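You operate a simulated robot arm through the tools that you are given. There is no shell and no other tool. Be economical: measure what you need, move in short steps, check, and stop when the job is done.

Carry out the task below with a simulated robot arm. There is one attempt and no reset: what you move stays moved.

TASK
Put the green sleeve from the service bench top on top of the brown tray set and the orange sleeve on top of the blue block.
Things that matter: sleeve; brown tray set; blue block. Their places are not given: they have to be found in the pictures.

It is judged by the outcome, as a careful person would: the job done as asked, and still so three seconds after it is handed in. It fails if anything else is knocked over, pushed out of place, dropped, spilled or broken.

THE ROBOT
A 7-joint arm with a two-finger parallel gripper, fixed in place. Base frame: the origin is at the foot of the arm, x ahead of it, y to its left, z up; the work surface is at about z = 0. Lengths are in mm, angles in rad, forces in N, time in s.
With the tool pointing down near the work surface it reaches from about 240 to 620 mm from the base axis. Its first joint turns from -1.152 to 1.152 rad. Payload 2.6 kg.
Tool frame: the origin (TCP) lies between the finger pads and is the grasp point; the fingertips stand 30 mm ahead of it; z points along the fingers, y is the line along which they close. The gripper opens to 94 mm. The fingers are 28 mm wide and 10 mm thick; the gripper's body (50 by 96 mm) begins 55 mm behind the TCP.
Orientation is that of the tool frame in the base frame, as a unit quaternion [x, y, z, w]. With the fingers straight down and closing along the base's y, the tool's x points along the base's -x, its y along +y and its z along -z.

THE INTERFACE
- The arm moves only by the tool send_rows. Its argument "targets" is a list of rows, each a list of 7 numbers: the shift along the tool's x, y, z in mm, then the turn, a rotation vector about the tool's x, y, z in rad, then the finger opening in mm, from 0 to 94. In form: [[tx, ty, tz, wx, wy, wz, fingers], ...]. A call has 1 to 10 rows; each row shifts and turns the commanded pose from where the row before left it, along the tool's axes as they then stand. A row lasts 0.2 s, in which the tool goes at most 50 mm and 0.15 rad; a call with a longer step from one row to the next is refused whole, and so is a gripper value outside its range. A pose out of reach is approached as far as the arm can. The call stops where the force on the tool passes 40 N (or 10 N more than at its start, if that is more) or the arm is blocked; 0.2 s more then pass. The fingers move at their own pace (about 72 mm/s each) and stop on an object; they squeeze with about 22 N. The grip force told is the motor's: it shows also when the fingers shut on nothing. Time passes only in rows, and 0.2 s behind the last, so rows that do not move let the fingers close. It gives the time, the measured TCP pose, the force on the tool (base axes), the opening and the grip force at its end, in the units of the frame above (readings bear some noise).
- Cameras (640 x 400 px; columns grow to the right, rows downward): "scene" is fixed at [26.9, 425, 564.9]; the picture's right is [-0.84, -0.53, 0.00], its down [-0.31, 0.49, -0.82] and it looks along [0.44, -0.69, -0.58] (base axes); focal length 338 px, centre (320, 200). "wrist" rides on the gripper at [-37, 0, -58] in the tool frame; the picture's right is [0.00, -1.00, 0.00], its down [0.97, 0.00, -0.24] and it looks along [0.24, 0.00, 0.97] (tool axes); focal length 218 px, centre (320, 200).
- snapshot(camera): a new picture of that camera. No time passes.
- probe_pixels(camera, pixels): for up to 12 pixels [column, row] of the newest picture of that camera ("zoom" is the newest enlarged one), the place [x, y, z] in the base frame of the surface seen there, good to about 2 mm. No time passes.
- zoom(camera, box): a new picture of the part [left, top, right, bottom] of that camera's present view, enlarged. No time passes.
- close_job(): hands the job in; it is judged then, once.

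Work in short steps. Measure before you move; look again where a grasp or a placing could have gone wrong, and mend it. You have 60 turns and 26 pictures in all, the two below and enlarged ones among them. Open the gripper and draw the arm clear of the work before you hand the job in, unless the task says otherwise; then end with one line.

The tools are called after ">>>" by a JSON object that holds its "api" and its "payload". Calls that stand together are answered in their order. send_rows: Moves the arm, as the interface text tells. Its arguments: {"type":"object","properties":{"targets":{"type":"array","items":{"type":"array","items":{"type":"number"}}}},"required":["targets"]} The other tools are called the same way: snapshot (camera) takes a picture; probe_pixels (camera, pixels) gives the place of the surface under pixels of a picture; zoom (camera, box) takes an enlarged picture of a part of a camera's view; close_job () hands the job in.

At the start:

```text
t: 0.0
position: [383.2, 96.8, 249.0]
tcp_rot: [0.0, 1.0, 0.0, 0.001]
force: [0.3, 0.6, 1.2]
opening: 94.0
grasp_force: 0.1
```

scene: 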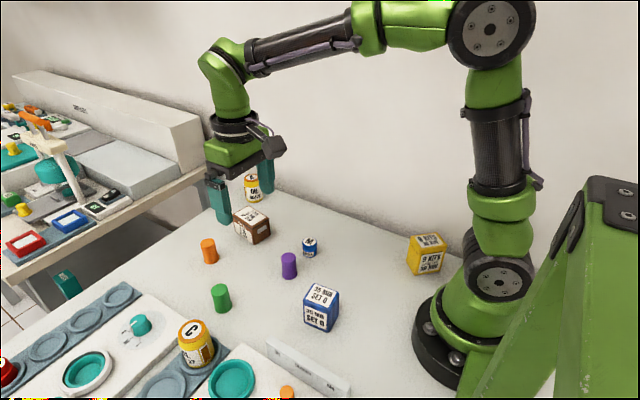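
wrist: 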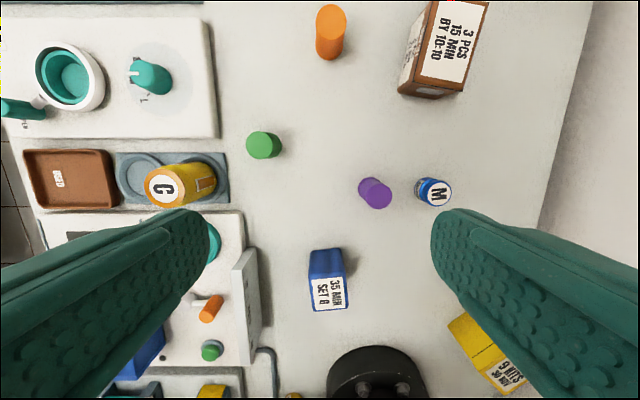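

The bench shows a green cylinder, two orange ones, a brown labelled box, a blue box and a brown tray. I'll zoom in to tell them apart.

>>> {"api": "zoom", "payload": {"camera": "scene", "box": [180, 160, 360, 340]}}

>>> {"api": "zoom", "payload": {"camera": "wrist", "box": [0, 130, 350, 398]}}

>>> {"api": "probe_pixels", "payload": {"camera": "wrist", "pixels": [[331, 15], [262, 137], [454, 45], [445, 92], [331, 293], [326, 262], [208, 310], [210, 350], [70, 180], [373, 187], [432, 190], [290, 200]]}}

>>> {"api": "probe_pixels", "payload": {"camera": "scene", "pixels": [[209, 242], [209, 255], [220, 288], [220, 302], [250, 216], [252, 235], [322, 294], [318, 316], [286, 392], [289, 255], [309, 240], [270, 290]]}}

```text
2.22 times, centred on (270, 250) of scene
```

zoom: 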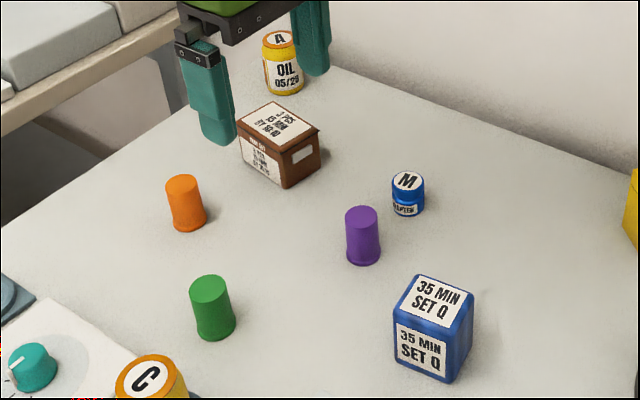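

```text
1.49 times, centred on (175, 264) of wrist
```

zoom: 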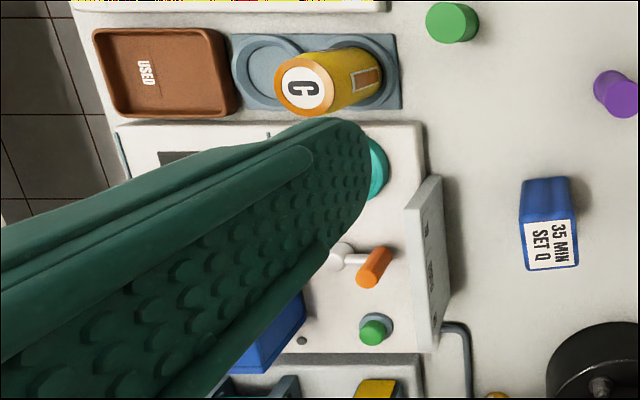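

```text
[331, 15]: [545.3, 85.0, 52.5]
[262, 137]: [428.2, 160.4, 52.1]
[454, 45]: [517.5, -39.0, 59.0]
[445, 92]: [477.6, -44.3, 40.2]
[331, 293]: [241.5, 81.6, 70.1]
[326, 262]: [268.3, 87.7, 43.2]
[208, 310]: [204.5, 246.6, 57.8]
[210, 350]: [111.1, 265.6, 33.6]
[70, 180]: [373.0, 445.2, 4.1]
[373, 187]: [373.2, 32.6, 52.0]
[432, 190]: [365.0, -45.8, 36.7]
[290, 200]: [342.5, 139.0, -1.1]
```

```text
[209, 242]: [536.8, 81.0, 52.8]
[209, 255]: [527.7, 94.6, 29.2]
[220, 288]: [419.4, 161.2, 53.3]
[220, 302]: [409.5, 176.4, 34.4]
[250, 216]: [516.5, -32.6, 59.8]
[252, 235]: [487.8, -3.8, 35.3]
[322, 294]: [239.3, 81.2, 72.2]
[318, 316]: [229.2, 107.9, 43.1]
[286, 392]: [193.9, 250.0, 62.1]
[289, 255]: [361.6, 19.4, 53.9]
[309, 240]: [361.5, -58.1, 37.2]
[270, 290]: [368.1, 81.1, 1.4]
```

The brown labelled box at (517, -36) is the tray set, with its top at z≈59. The blue block is at (240, 82), top at about 71. The bench sleeves are green (~425, 163) and orange (~541, 84). I'll move above the green one and look.

>>> {"api": "send_rows", "payload": {"targets": [[-14, 22, 26, 0, 0, 0, 94], [-14, 22, 26, 0, 0, 0, 94], [-14, 22, 27, 0, 0, 0, 94], [0, 0, 0, 0, 0, 0, 94]]}}

>>> {"api": "snapshot", "payload": {"camera": "wrist"}}

```text
t: 1.0
position: [425.7, 163.1, 170.4]
tcp_rot: [0.0, 1.0, 0.0, 0.0]
force: [0.6, -0.2, 0.4]
opening: 94.1
grasp_force: 0.1
```

```text
21 pictures are left
```

wrist: 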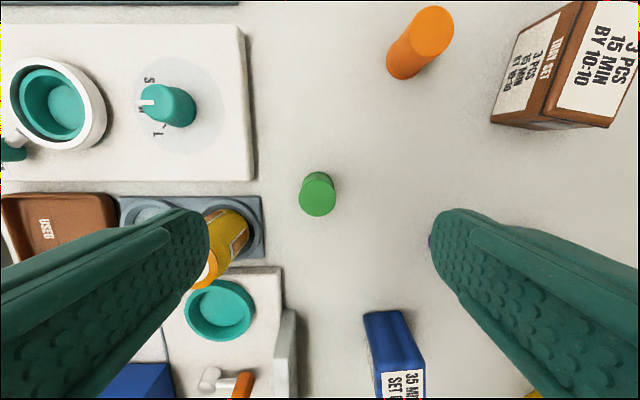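

The box is labelled "TRAY SET". I'll probe the edges of the green top, the box corners, and the C bottle for clearance.

>>> {"api": "probe_pixels", "payload": {"camera": "wrist", "pixels": [[302, 198], [333, 198], [317, 184], [317, 213], [317, 198], [240, 228], [238, 212], [582, 8], [610, 122], [560, 105], [425, 30], [320, 174]]}}

```text
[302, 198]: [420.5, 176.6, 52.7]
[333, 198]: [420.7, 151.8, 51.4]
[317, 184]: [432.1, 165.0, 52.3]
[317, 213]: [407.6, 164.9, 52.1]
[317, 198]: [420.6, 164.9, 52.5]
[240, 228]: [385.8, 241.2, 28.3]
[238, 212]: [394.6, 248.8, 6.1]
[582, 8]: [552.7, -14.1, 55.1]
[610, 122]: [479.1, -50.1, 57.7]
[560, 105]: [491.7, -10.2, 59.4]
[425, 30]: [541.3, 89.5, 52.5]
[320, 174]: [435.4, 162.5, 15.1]
```

Green is centred at (420, 164.5), 26 mm wide and 52 mm high. I'll narrow the fingers to 60, descend to z=40 and close.

>>> {"api": "send_rows", "payload": {"targets": [[5.7, 1.4, 0, 0, 0, 0, 60], [0, 0, 40, 0, 0, 0, 60], [0, 0, 40, 0, 0, 0, 60], [0, 0, 30, 0, 0, 0, 60], [0, 0, 20.4, 0, 0, 0, 60], [0, 0, 0, 0, 0, 0, 60], [0, 0, 0, 0, 0, 0, 20], [0, 0, 0, 0, 0, 0, 20], [0, 0, 0, 0, 0, 0, 20]]}}

>>> {"api": "zoom", "payload": {"camera": "scene", "box": [180, 160, 360, 340]}}

```text
t: 3.0
position: [420.3, 164.2, 37.4]
tcp_rot: [0.0, 1.0, 0.0, 0.0]
force: [0.6, -0.4, -0.6]
opening: 29.8
grasp_force: 22.1
```

```text
2.22 times, centred on (270, 250) of scene
```

zoom: 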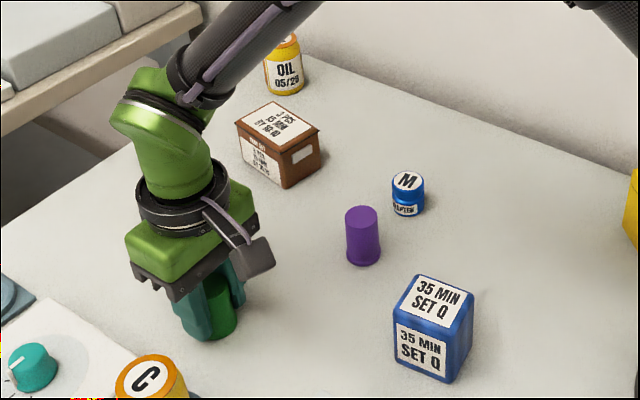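

It's gripped at an opening of 29.8. I'll lift 110 mm and check.

>>> {"api": "send_rows", "payload": {"targets": [[0, 0, -20, 0, 0, 0, 20], [0, 0, -30, 0, 0, 0, 20], [0, 0, -30, 0, 0, 0, 20], [0, 0, -40, 0, 0, 0, 20], [0, -40, 0, 0, 0, 0, 20], [0, -45, 0, 0, 0, 0, 20], [0, -45, 0, 0, 0, 0, 20], [0, 0, 0, 0, 0, 0, 20]]}}

>>> {"api": "snapshot", "payload": {"camera": "wrist"}}

>>> {"api": "snapshot", "payload": {"camera": "scene"}}

```text
t: 4.8
position: [418.9, 32.5, 160.2]
tcp_rot: [0.001, 1.0, -0.001, 0.0]
force: [-0.5, 0.5, -0.1]
opening: 29.8
grasp_force: 22.3
```

```text
19 pictures are left
```

wrist: 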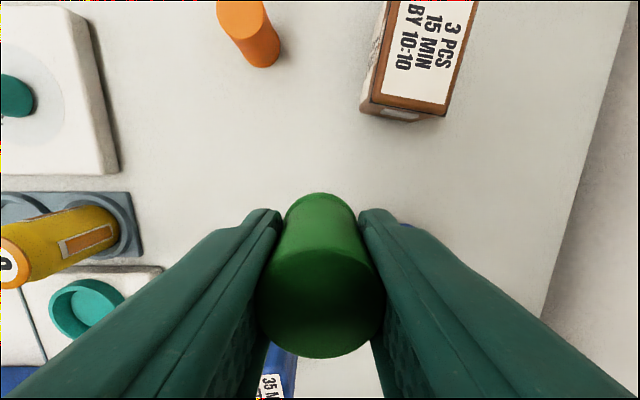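

```text
18 pictures are left
```

scene: 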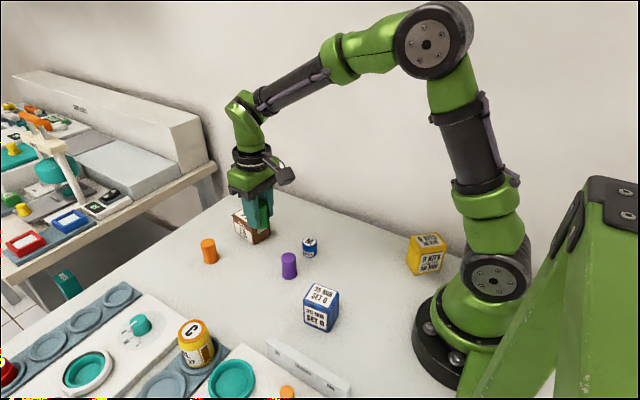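

Green is held. I'll move 55 mm forward to see the whole box top.

>>> {"api": "send_rows", "payload": {"targets": [[-28, -15, 0, 0, 0, 0, 20], [-28, -15, 0, 0, 0, 0, 20], [0, 0, 0, 0, 0, 0, 20]]}}

>>> {"api": "snapshot", "payload": {"camera": "wrist"}}

```text
t: 5.6
position: [475.2, 4.1, 159.7]
tcp_rot: [0.0, 1.0, 0.0, 0.0]
force: [0.3, -0.4, 0.8]
opening: 29.5
grasp_force: 22.6
```

```text
17 pictures are left
```

wrist: 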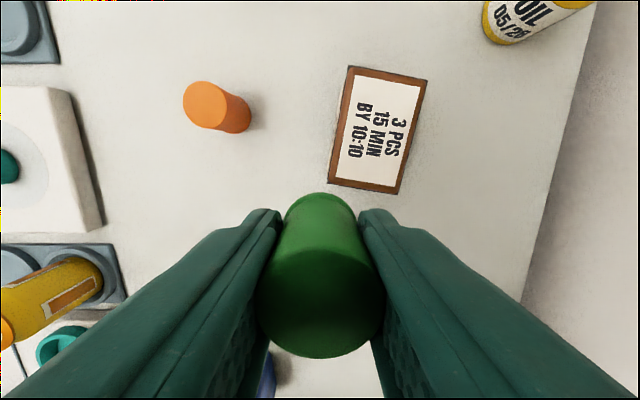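

Now the whole box top is visible, with corners at about (348, 67), (426, 80), (398, 192) and (330, 184).

>>> {"api": "probe_pixels", "payload": {"camera": "wrist", "pixels": [[351, 69], [423, 82], [396, 190], [332, 182], [376, 130], [204, 85], [200, 126], [184, 103], [224, 108], [203, 104]]}}

```text
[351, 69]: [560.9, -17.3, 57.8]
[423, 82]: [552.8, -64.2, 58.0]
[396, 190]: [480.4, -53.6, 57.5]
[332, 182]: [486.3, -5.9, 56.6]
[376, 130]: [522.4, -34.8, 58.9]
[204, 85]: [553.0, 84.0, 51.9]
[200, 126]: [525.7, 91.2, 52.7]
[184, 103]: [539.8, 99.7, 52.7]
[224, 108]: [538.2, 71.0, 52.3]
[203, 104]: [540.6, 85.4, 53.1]
```

Box centre is (520, -35), top z≈58.5. I'll move over it and lower to just above contact.

>>> {"api": "send_rows", "payload": {"targets": [[-22, -19.5, 0, 0, 0, 0, 20], [-23, -19.5, 0, 0, 0, 0, 20], [0, 0, 30, 0, 0, 0, 20], [0, 0, 20, 0, 0, 0, 20], [0, 0, 9, 0, 0, 0, 20], [0, 0, 0, 0, 0, 0, 20]]}}

>>> {"api": "zoom", "payload": {"camera": "scene", "box": [190, 130, 310, 280]}}

```text
t: 7.0
position: [520.0, -34.6, 100.4]
tcp_rot: [0.0, 1.0, 0.0, 0.0]
force: [-0.2, -0.1, 0.0]
opening: 29.8
grasp_force: 22.0
```

```text
2.67 times, centred on (250, 205) of scene
```

zoom: 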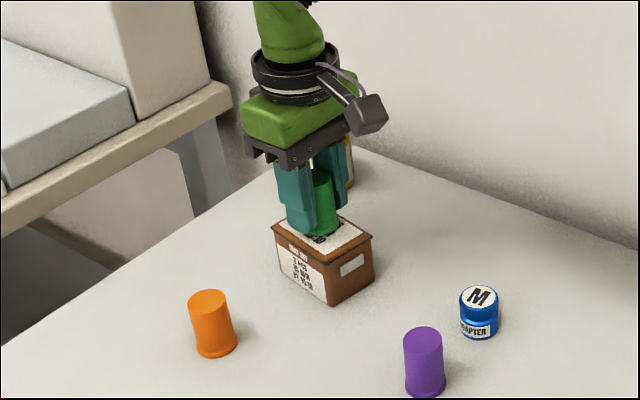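

Sleeve is centred over the box. I'll lower it in 1 mm steps.

>>> {"api": "send_rows", "payload": {"targets": [[0, 0, 1, 0, 0, 0, 20], [0, 0, 1, 0, 0, 0, 20], [0, 0, 1, 0, 0, 0, 20], [0, 0, 0, 0, 0, 0, 20]]}}

```text
t: 8.0
position: [520.3, -35.4, 97.2]
tcp_rot: [0.0, 1.0, -0.001, -0.001]
force: [0.3, -0.1, 0.2]
opening: 29.8
grasp_force: 21.5
```

>>> {"api": "send_rows", "payload": {"targets": [[0, 0, 0.7, 0, 0, 0, 20], [0, 0, 0, 0, 0, 0, 20]]}}

```text
t: 8.6
position: [520.0, -36.1, 96.4]
tcp_rot: [0.0, 1.0, -0.001, 0.001]
force: [-0.4, 0.3, -0.3]
opening: 29.8
grasp_force: 22.6
```

>>> {"api": "send_rows", "payload": {"targets": [[0, 0, 0.7, 0, 0, 0, 20], [0, 0, 0, 0, 0, 0, 20]]}}

```text
t: 9.2
position: [519.5, -34.2, 96.2]
tcp_rot: [0.0, 1.0, -0.001, 0.0]
force: [-0.5, 0.4, -0.1]
opening: 29.9
grasp_force: 22.5
```

>>> {"api": "send_rows", "payload": {"targets": [[0, 0, 0.7, 0, 0, 0, 20], [0, 0, 0, 0, 0, 0, 20]]}}

>>> {"api": "zoom", "payload": {"camera": "scene", "box": [220, 180, 284, 250]}}

```text
t: 9.8
position: [519.7, -35.7, 95.8]
tcp_rot: [0.0, 1.0, 0.0, 0.002]
force: [-1.1, -0.8, 4.4]
opening: 29.9
grasp_force: 22.3
```

```text
5.71 times, centred on (252, 215) of scene
```

zoom: 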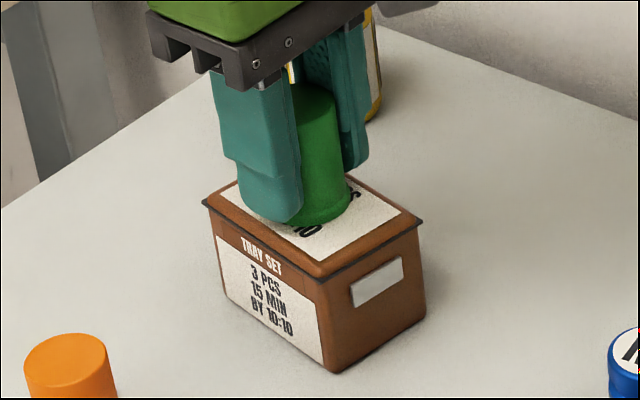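

Vertical force is now 4.4 N, so the sleeve is resting on the box. I'll release it and retreat upward.

>>> {"api": "send_rows", "payload": {"targets": [[0, 0, 0, 0, 0, 0, 40], [0, 0, 0, 0, 0, 0, 56], [0, 0, 0, 0, 0, 0, 60], [0, 0, -15, 0, 0, 0, 60], [0, 0, -35, 0, 0, 0, 60], [0, 0, -35, 0, 0, 0, 60], [0, 0, 0, 0, 0, 0, 60]]}}

>>> {"api": "snapshot", "payload": {"camera": "scene"}}

```text
t: 11.4
position: [519.7, -35.0, 181.7]
tcp_rot: [0.001, 1.0, 0.0, 0.0]
force: [-0.1, 0.3, 0.7]
opening: 60.1
grasp_force: 0.0
```

```text
14 pictures are left
```

scene: 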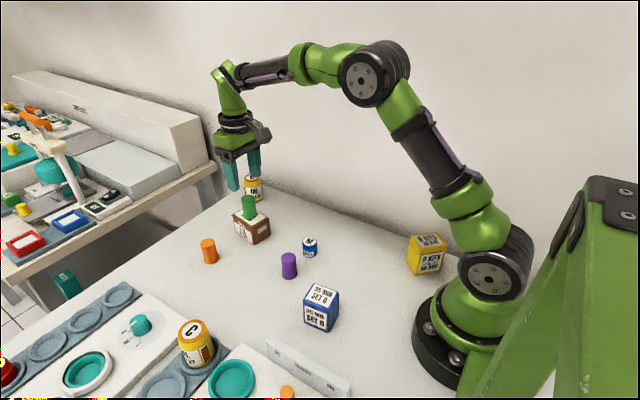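

Green stands on the tray set. Next is the orange sleeve at (539.5, 85.3): I'll move across and descend to z=40 open at 60.

>>> {"api": "send_rows", "payload": {"targets": [[-6.6, 40, 0, 0, 0, 0, 60], [-6.6, 40, 0, 0, 0, 0, 60], [-6.6, 40.3, 0, 0, 0, 0, 60], [0, 0, 40, 0, 0, 0, 60], [0, 0, 40, 0, 0, 0, 60], [0, 0, 25, 0, 0, 0, 60], [0, 0, 0, 0, 0, 0, 60]]}}

>>> {"api": "snapshot", "payload": {"camera": "wrist"}}

```text
t: 13.0
position: [539.7, 83.0, 75.8]
tcp_rot: [-0.001, 1.0, 0.001, 0.0]
force: [0.4, -0.2, 0.7]
opening: 60.1
grasp_force: 0.0
```

```text
13 pictures are left
```

wrist: 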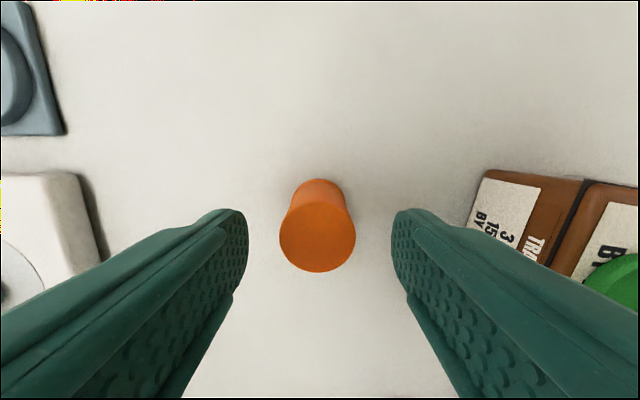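

Orange is well centred between the fingers. I'll lower the last 37 mm and close.

>>> {"api": "send_rows", "payload": {"targets": [[0, 1, 20, 0, 0, 0, 60], [0, 0, 16, 0, 0, 0, 60], [0, 0, 0, 0, 0, 0, 60], [0, 0, 0, 0, 0, 0, 20], [0, 0, 0, 0, 0, 0, 20], [0, 0, 0, 0, 0, 0, 20], [0, 0, 0, 0, 0, 0, 20]]}}

```text
t: 14.6
position: [540.2, 85.9, 40.2]
tcp_rot: [0.0, 1.0, 0.0, 0.001]
force: [-0.6, -0.1, 0.6]
opening: 29.7
grasp_force: 21.9
```

Gripped. I'll lift and retract toward the blue block, and zoom in on its top to get the corners.

>>> {"api": "send_rows", "payload": {"targets": [[0, 0, -20, 0, 0, 0, 20], [0, 0, -40, 0, 0, 0, 20], [0, 0, -45, 0, 0, 0, 20], [0, 0, -35, 0, 0, 0, 20], [45, 0, 0, 0, 0, 0, 20], [45, 0, 0, 0, 0, 0, 20], [45, 0, 0, 0, 0, 0, 20], [0, 0, 0, 0, 0, 0, 20]]}}

>>> {"api": "zoom", "payload": {"camera": "scene", "box": [280, 260, 370, 350]}}

```text
t: 16.4
position: [405.1, 89.4, 179.0]
tcp_rot: [0.0, 1.0, -0.001, -0.001]
force: [0.5, 0.3, 0.4]
opening: 29.6
grasp_force: 22.2
```

```text
4.44 times, centred on (325, 305) of scene
```

zoom: 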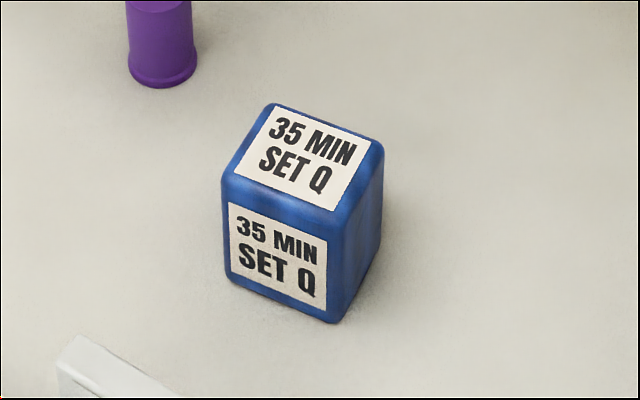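

>>> {"api": "probe_pixels", "payload": {"camera": "zoom", "pixels": [[275, 108], [368, 143], [333, 208], [237, 173], [303, 158], [288, 130], [330, 140], [265, 150], [320, 180]]}}

>>> {"api": "send_rows", "payload": {"targets": [[0, 0, 0, 0, 0, 0, 20], [0, 0, 0, 0, 0, 0, 20]]}}

```text
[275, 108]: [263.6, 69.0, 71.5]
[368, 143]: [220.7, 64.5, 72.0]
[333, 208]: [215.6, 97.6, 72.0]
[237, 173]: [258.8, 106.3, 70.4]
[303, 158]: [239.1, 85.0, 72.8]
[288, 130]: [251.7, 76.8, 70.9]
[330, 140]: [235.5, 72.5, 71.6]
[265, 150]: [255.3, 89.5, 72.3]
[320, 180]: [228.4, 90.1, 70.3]
```

```text
t: 17.0
position: [405.8, 87.8, 179.2]
tcp_rot: [0.0, 1.0, 0.0, 0.0]
force: [-0.6, 0.2, -0.3]
opening: 30.0
grasp_force: 22.3
```

The blue top is centred at (240, 84.5), z≈71.7. I'll move over it at z≈180, then lower to 120 and check.

>>> {"api": "send_rows", "payload": {"targets": [[42, -1, 0, 0, 0, 0, 20], [42, -1, 0, 0, 0, 0, 20], [42, -1, 0, 0, 0, 0, 20], [40, 0, 0, 0, 0, 0, 20], [0, 0, 0, 0, 0, 0, 20], [0, 0, 30, 0, 0, 0, 20], [0, 0, 28, 0, 0, 0, 20], [0, 0, 0, 0, 0, 0, 20]]}}

>>> {"api": "zoom", "payload": {"camera": "scene", "box": [260, 210, 380, 350]}}

```text
t: 18.8
position: [237.2, 82.1, 121.8]
tcp_rot: [-0.001, 1.0, 0.0, 0.0]
force: [-0.4, 0.9, 0.0]
opening: 29.7
grasp_force: 22.1
```

```text
2.86 times, centred on (320, 280) of scene
```

zoom: 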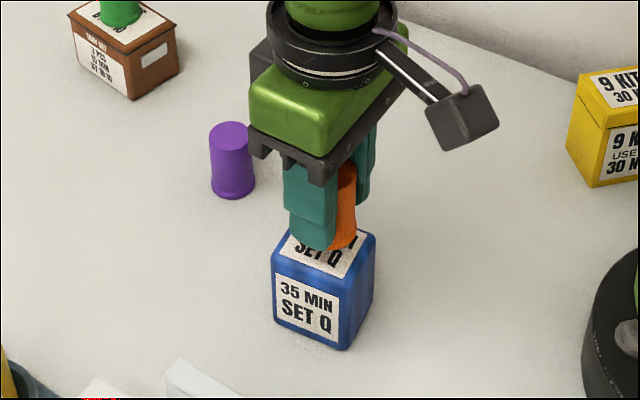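

I'll correct by (+2.5, +2) and lower to about 114.

>>> {"api": "send_rows", "payload": {"targets": [[-2.5, 2, 0, 0, 0, 0, 20], [0, 0, 4, 0, 0, 0, 20], [0, 0, 3, 0, 0, 0, 20], [0, 0, 1, 0, 0, 0, 20], [0, 0, 0, 0, 0, 0, 20]]}}

```text
t: 20.0
position: [241.0, 83.4, 113.4]
tcp_rot: [0.0, 1.0, 0.001, 0.0]
force: [0.3, 0.2, -0.4]
opening: 29.6
grasp_force: 21.9
```

>>> {"api": "send_rows", "payload": {"targets": [[0, 0, 1, 0, 0, 0, 20], [0, 0, 0, 0, 0, 0, 20]]}}

```text
t: 20.6
position: [240.7, 84.7, 112.6]
tcp_rot: [0.0, 1.0, 0.0, 0.0]
force: [-0.4, 0.7, -0.7]
opening: 29.8
grasp_force: 22.2
```

>>> {"api": "send_rows", "payload": {"targets": [[0, 0, 0.8, 0, 0, 0, 20], [0, 0, 0, 0, 0, 0, 20]]}}

```text
t: 21.2
position: [241.5, 84.9, 110.4]
tcp_rot: [0.0, 1.0, 0.0, -0.001]
force: [-0.6, -1.0, -0.1]
opening: 29.7
grasp_force: 21.9
```

>>> {"api": "send_rows", "payload": {"targets": [[0, 0, 0.7, 0, 0, 0, 20], [0, 0, 0, 0, 0, 0, 20]]}}

>>> {"api": "zoom", "payload": {"camera": "scene", "box": [290, 250, 360, 340]}}

```text
t: 21.8
position: [240.7, 85.4, 110.7]
tcp_rot: [0.0, 1.0, 0.0, 0.0]
force: [0.8, 0.1, -0.2]
opening: 29.6
grasp_force: 21.5
```

```text
4.44 times, centred on (325, 295) of scene
```

zoom: 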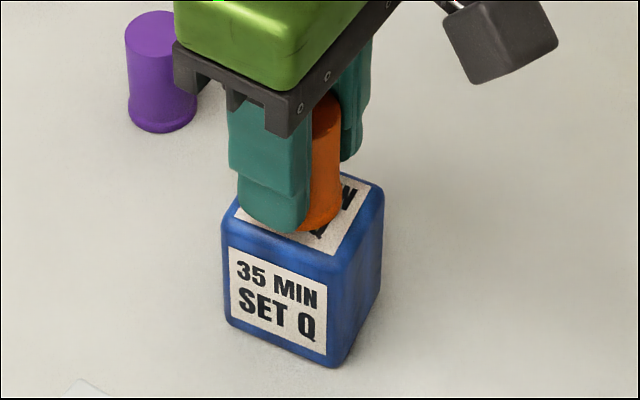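

Nearly touching, but no force yet. I'll continue down.

>>> {"api": "send_rows", "payload": {"targets": [[0, 0, 0.7, 0, 0, 0, 20], [0, 0, 0, 0, 0, 0, 20]]}}

```text
t: 22.4
position: [241.4, 84.8, 109.5]
tcp_rot: [0.0, 1.0, 0.0, 0.0]
force: [0.4, 0.1, -0.2]
opening: 29.8
grasp_force: 22.4
```

>>> {"api": "send_rows", "payload": {"targets": [[0, 0, 0.7, 0, 0, 0, 20], [0, 0, 0, 0, 0, 0, 20]]}}

```text
t: 23.0
position: [240.9, 85.0, 110.2]
tcp_rot: [-0.001, 1.0, 0.0, 0.001]
force: [-2.8, -0.6, 14.2]
opening: 29.8
grasp_force: 21.6
```

Contact at 14 N. I'll ease up slightly, release and retreat.

>>> {"api": "send_rows", "payload": {"targets": [[0, 0, -0.4, 0, 0, 0, 20], [0, 0, 0, 0, 0, 0, 40], [0, 0, 0, 0, 0, 0, 56], [0, 0, 0, 0, 0, 0, 60], [0, 0, -15, 0, 0, 0, 60], [0, 0, -35, 0, 0, 0, 60], [0, 0, -40, 0, 0, 0, 60], [-40, 0, -20, 0, 0, 0, 60], [-45, 0, 0, 0, 0, 0, 60], [0, 0, 0, 0, 0, 0, 60]]}}

>>> {"api": "snapshot", "payload": {"camera": "scene"}}

>>> {"api": "snapshot", "payload": {"camera": "wrist"}}

```text
t: 25.2
position: [327.5, 84.9, 219.3]
tcp_rot: [0.0, 1.0, 0.0, 0.001]
force: [-0.2, -0.4, -0.5]
opening: 60.2
grasp_force: 0.1
```

```text
9 pictures are left
```

scene: 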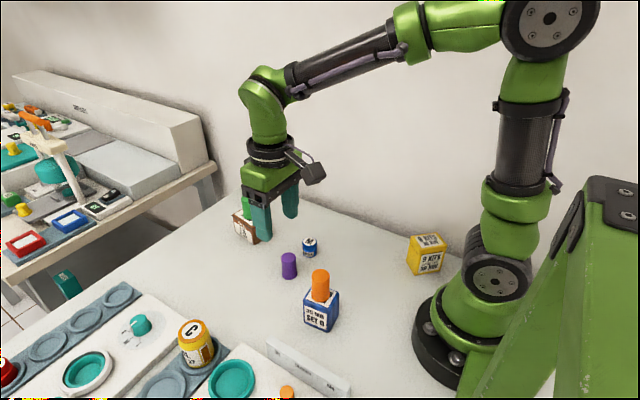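

```text
8 pictures are left
```

wrist: 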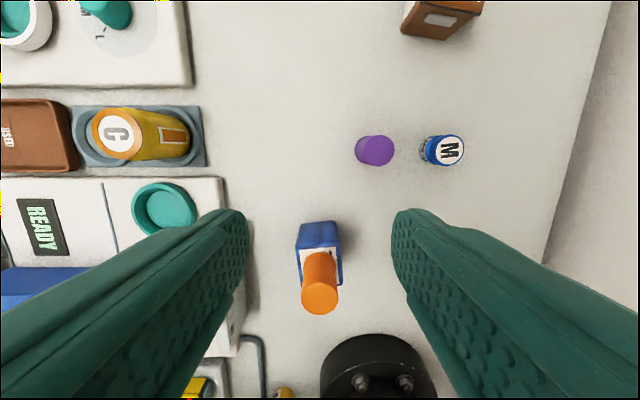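

Both sleeves stand upright on their targets, nothing else has moved, and the arm is clear with the gripper open. I'm handing the job in.

>>> {"api": "close_job", "payload": {}}

```text
The job is handed in.
```

The green sleeve is on top of the brown tray set and the orange sleeve is on top of the blue block; both stood upright in the last pictures, with nothing else moved.
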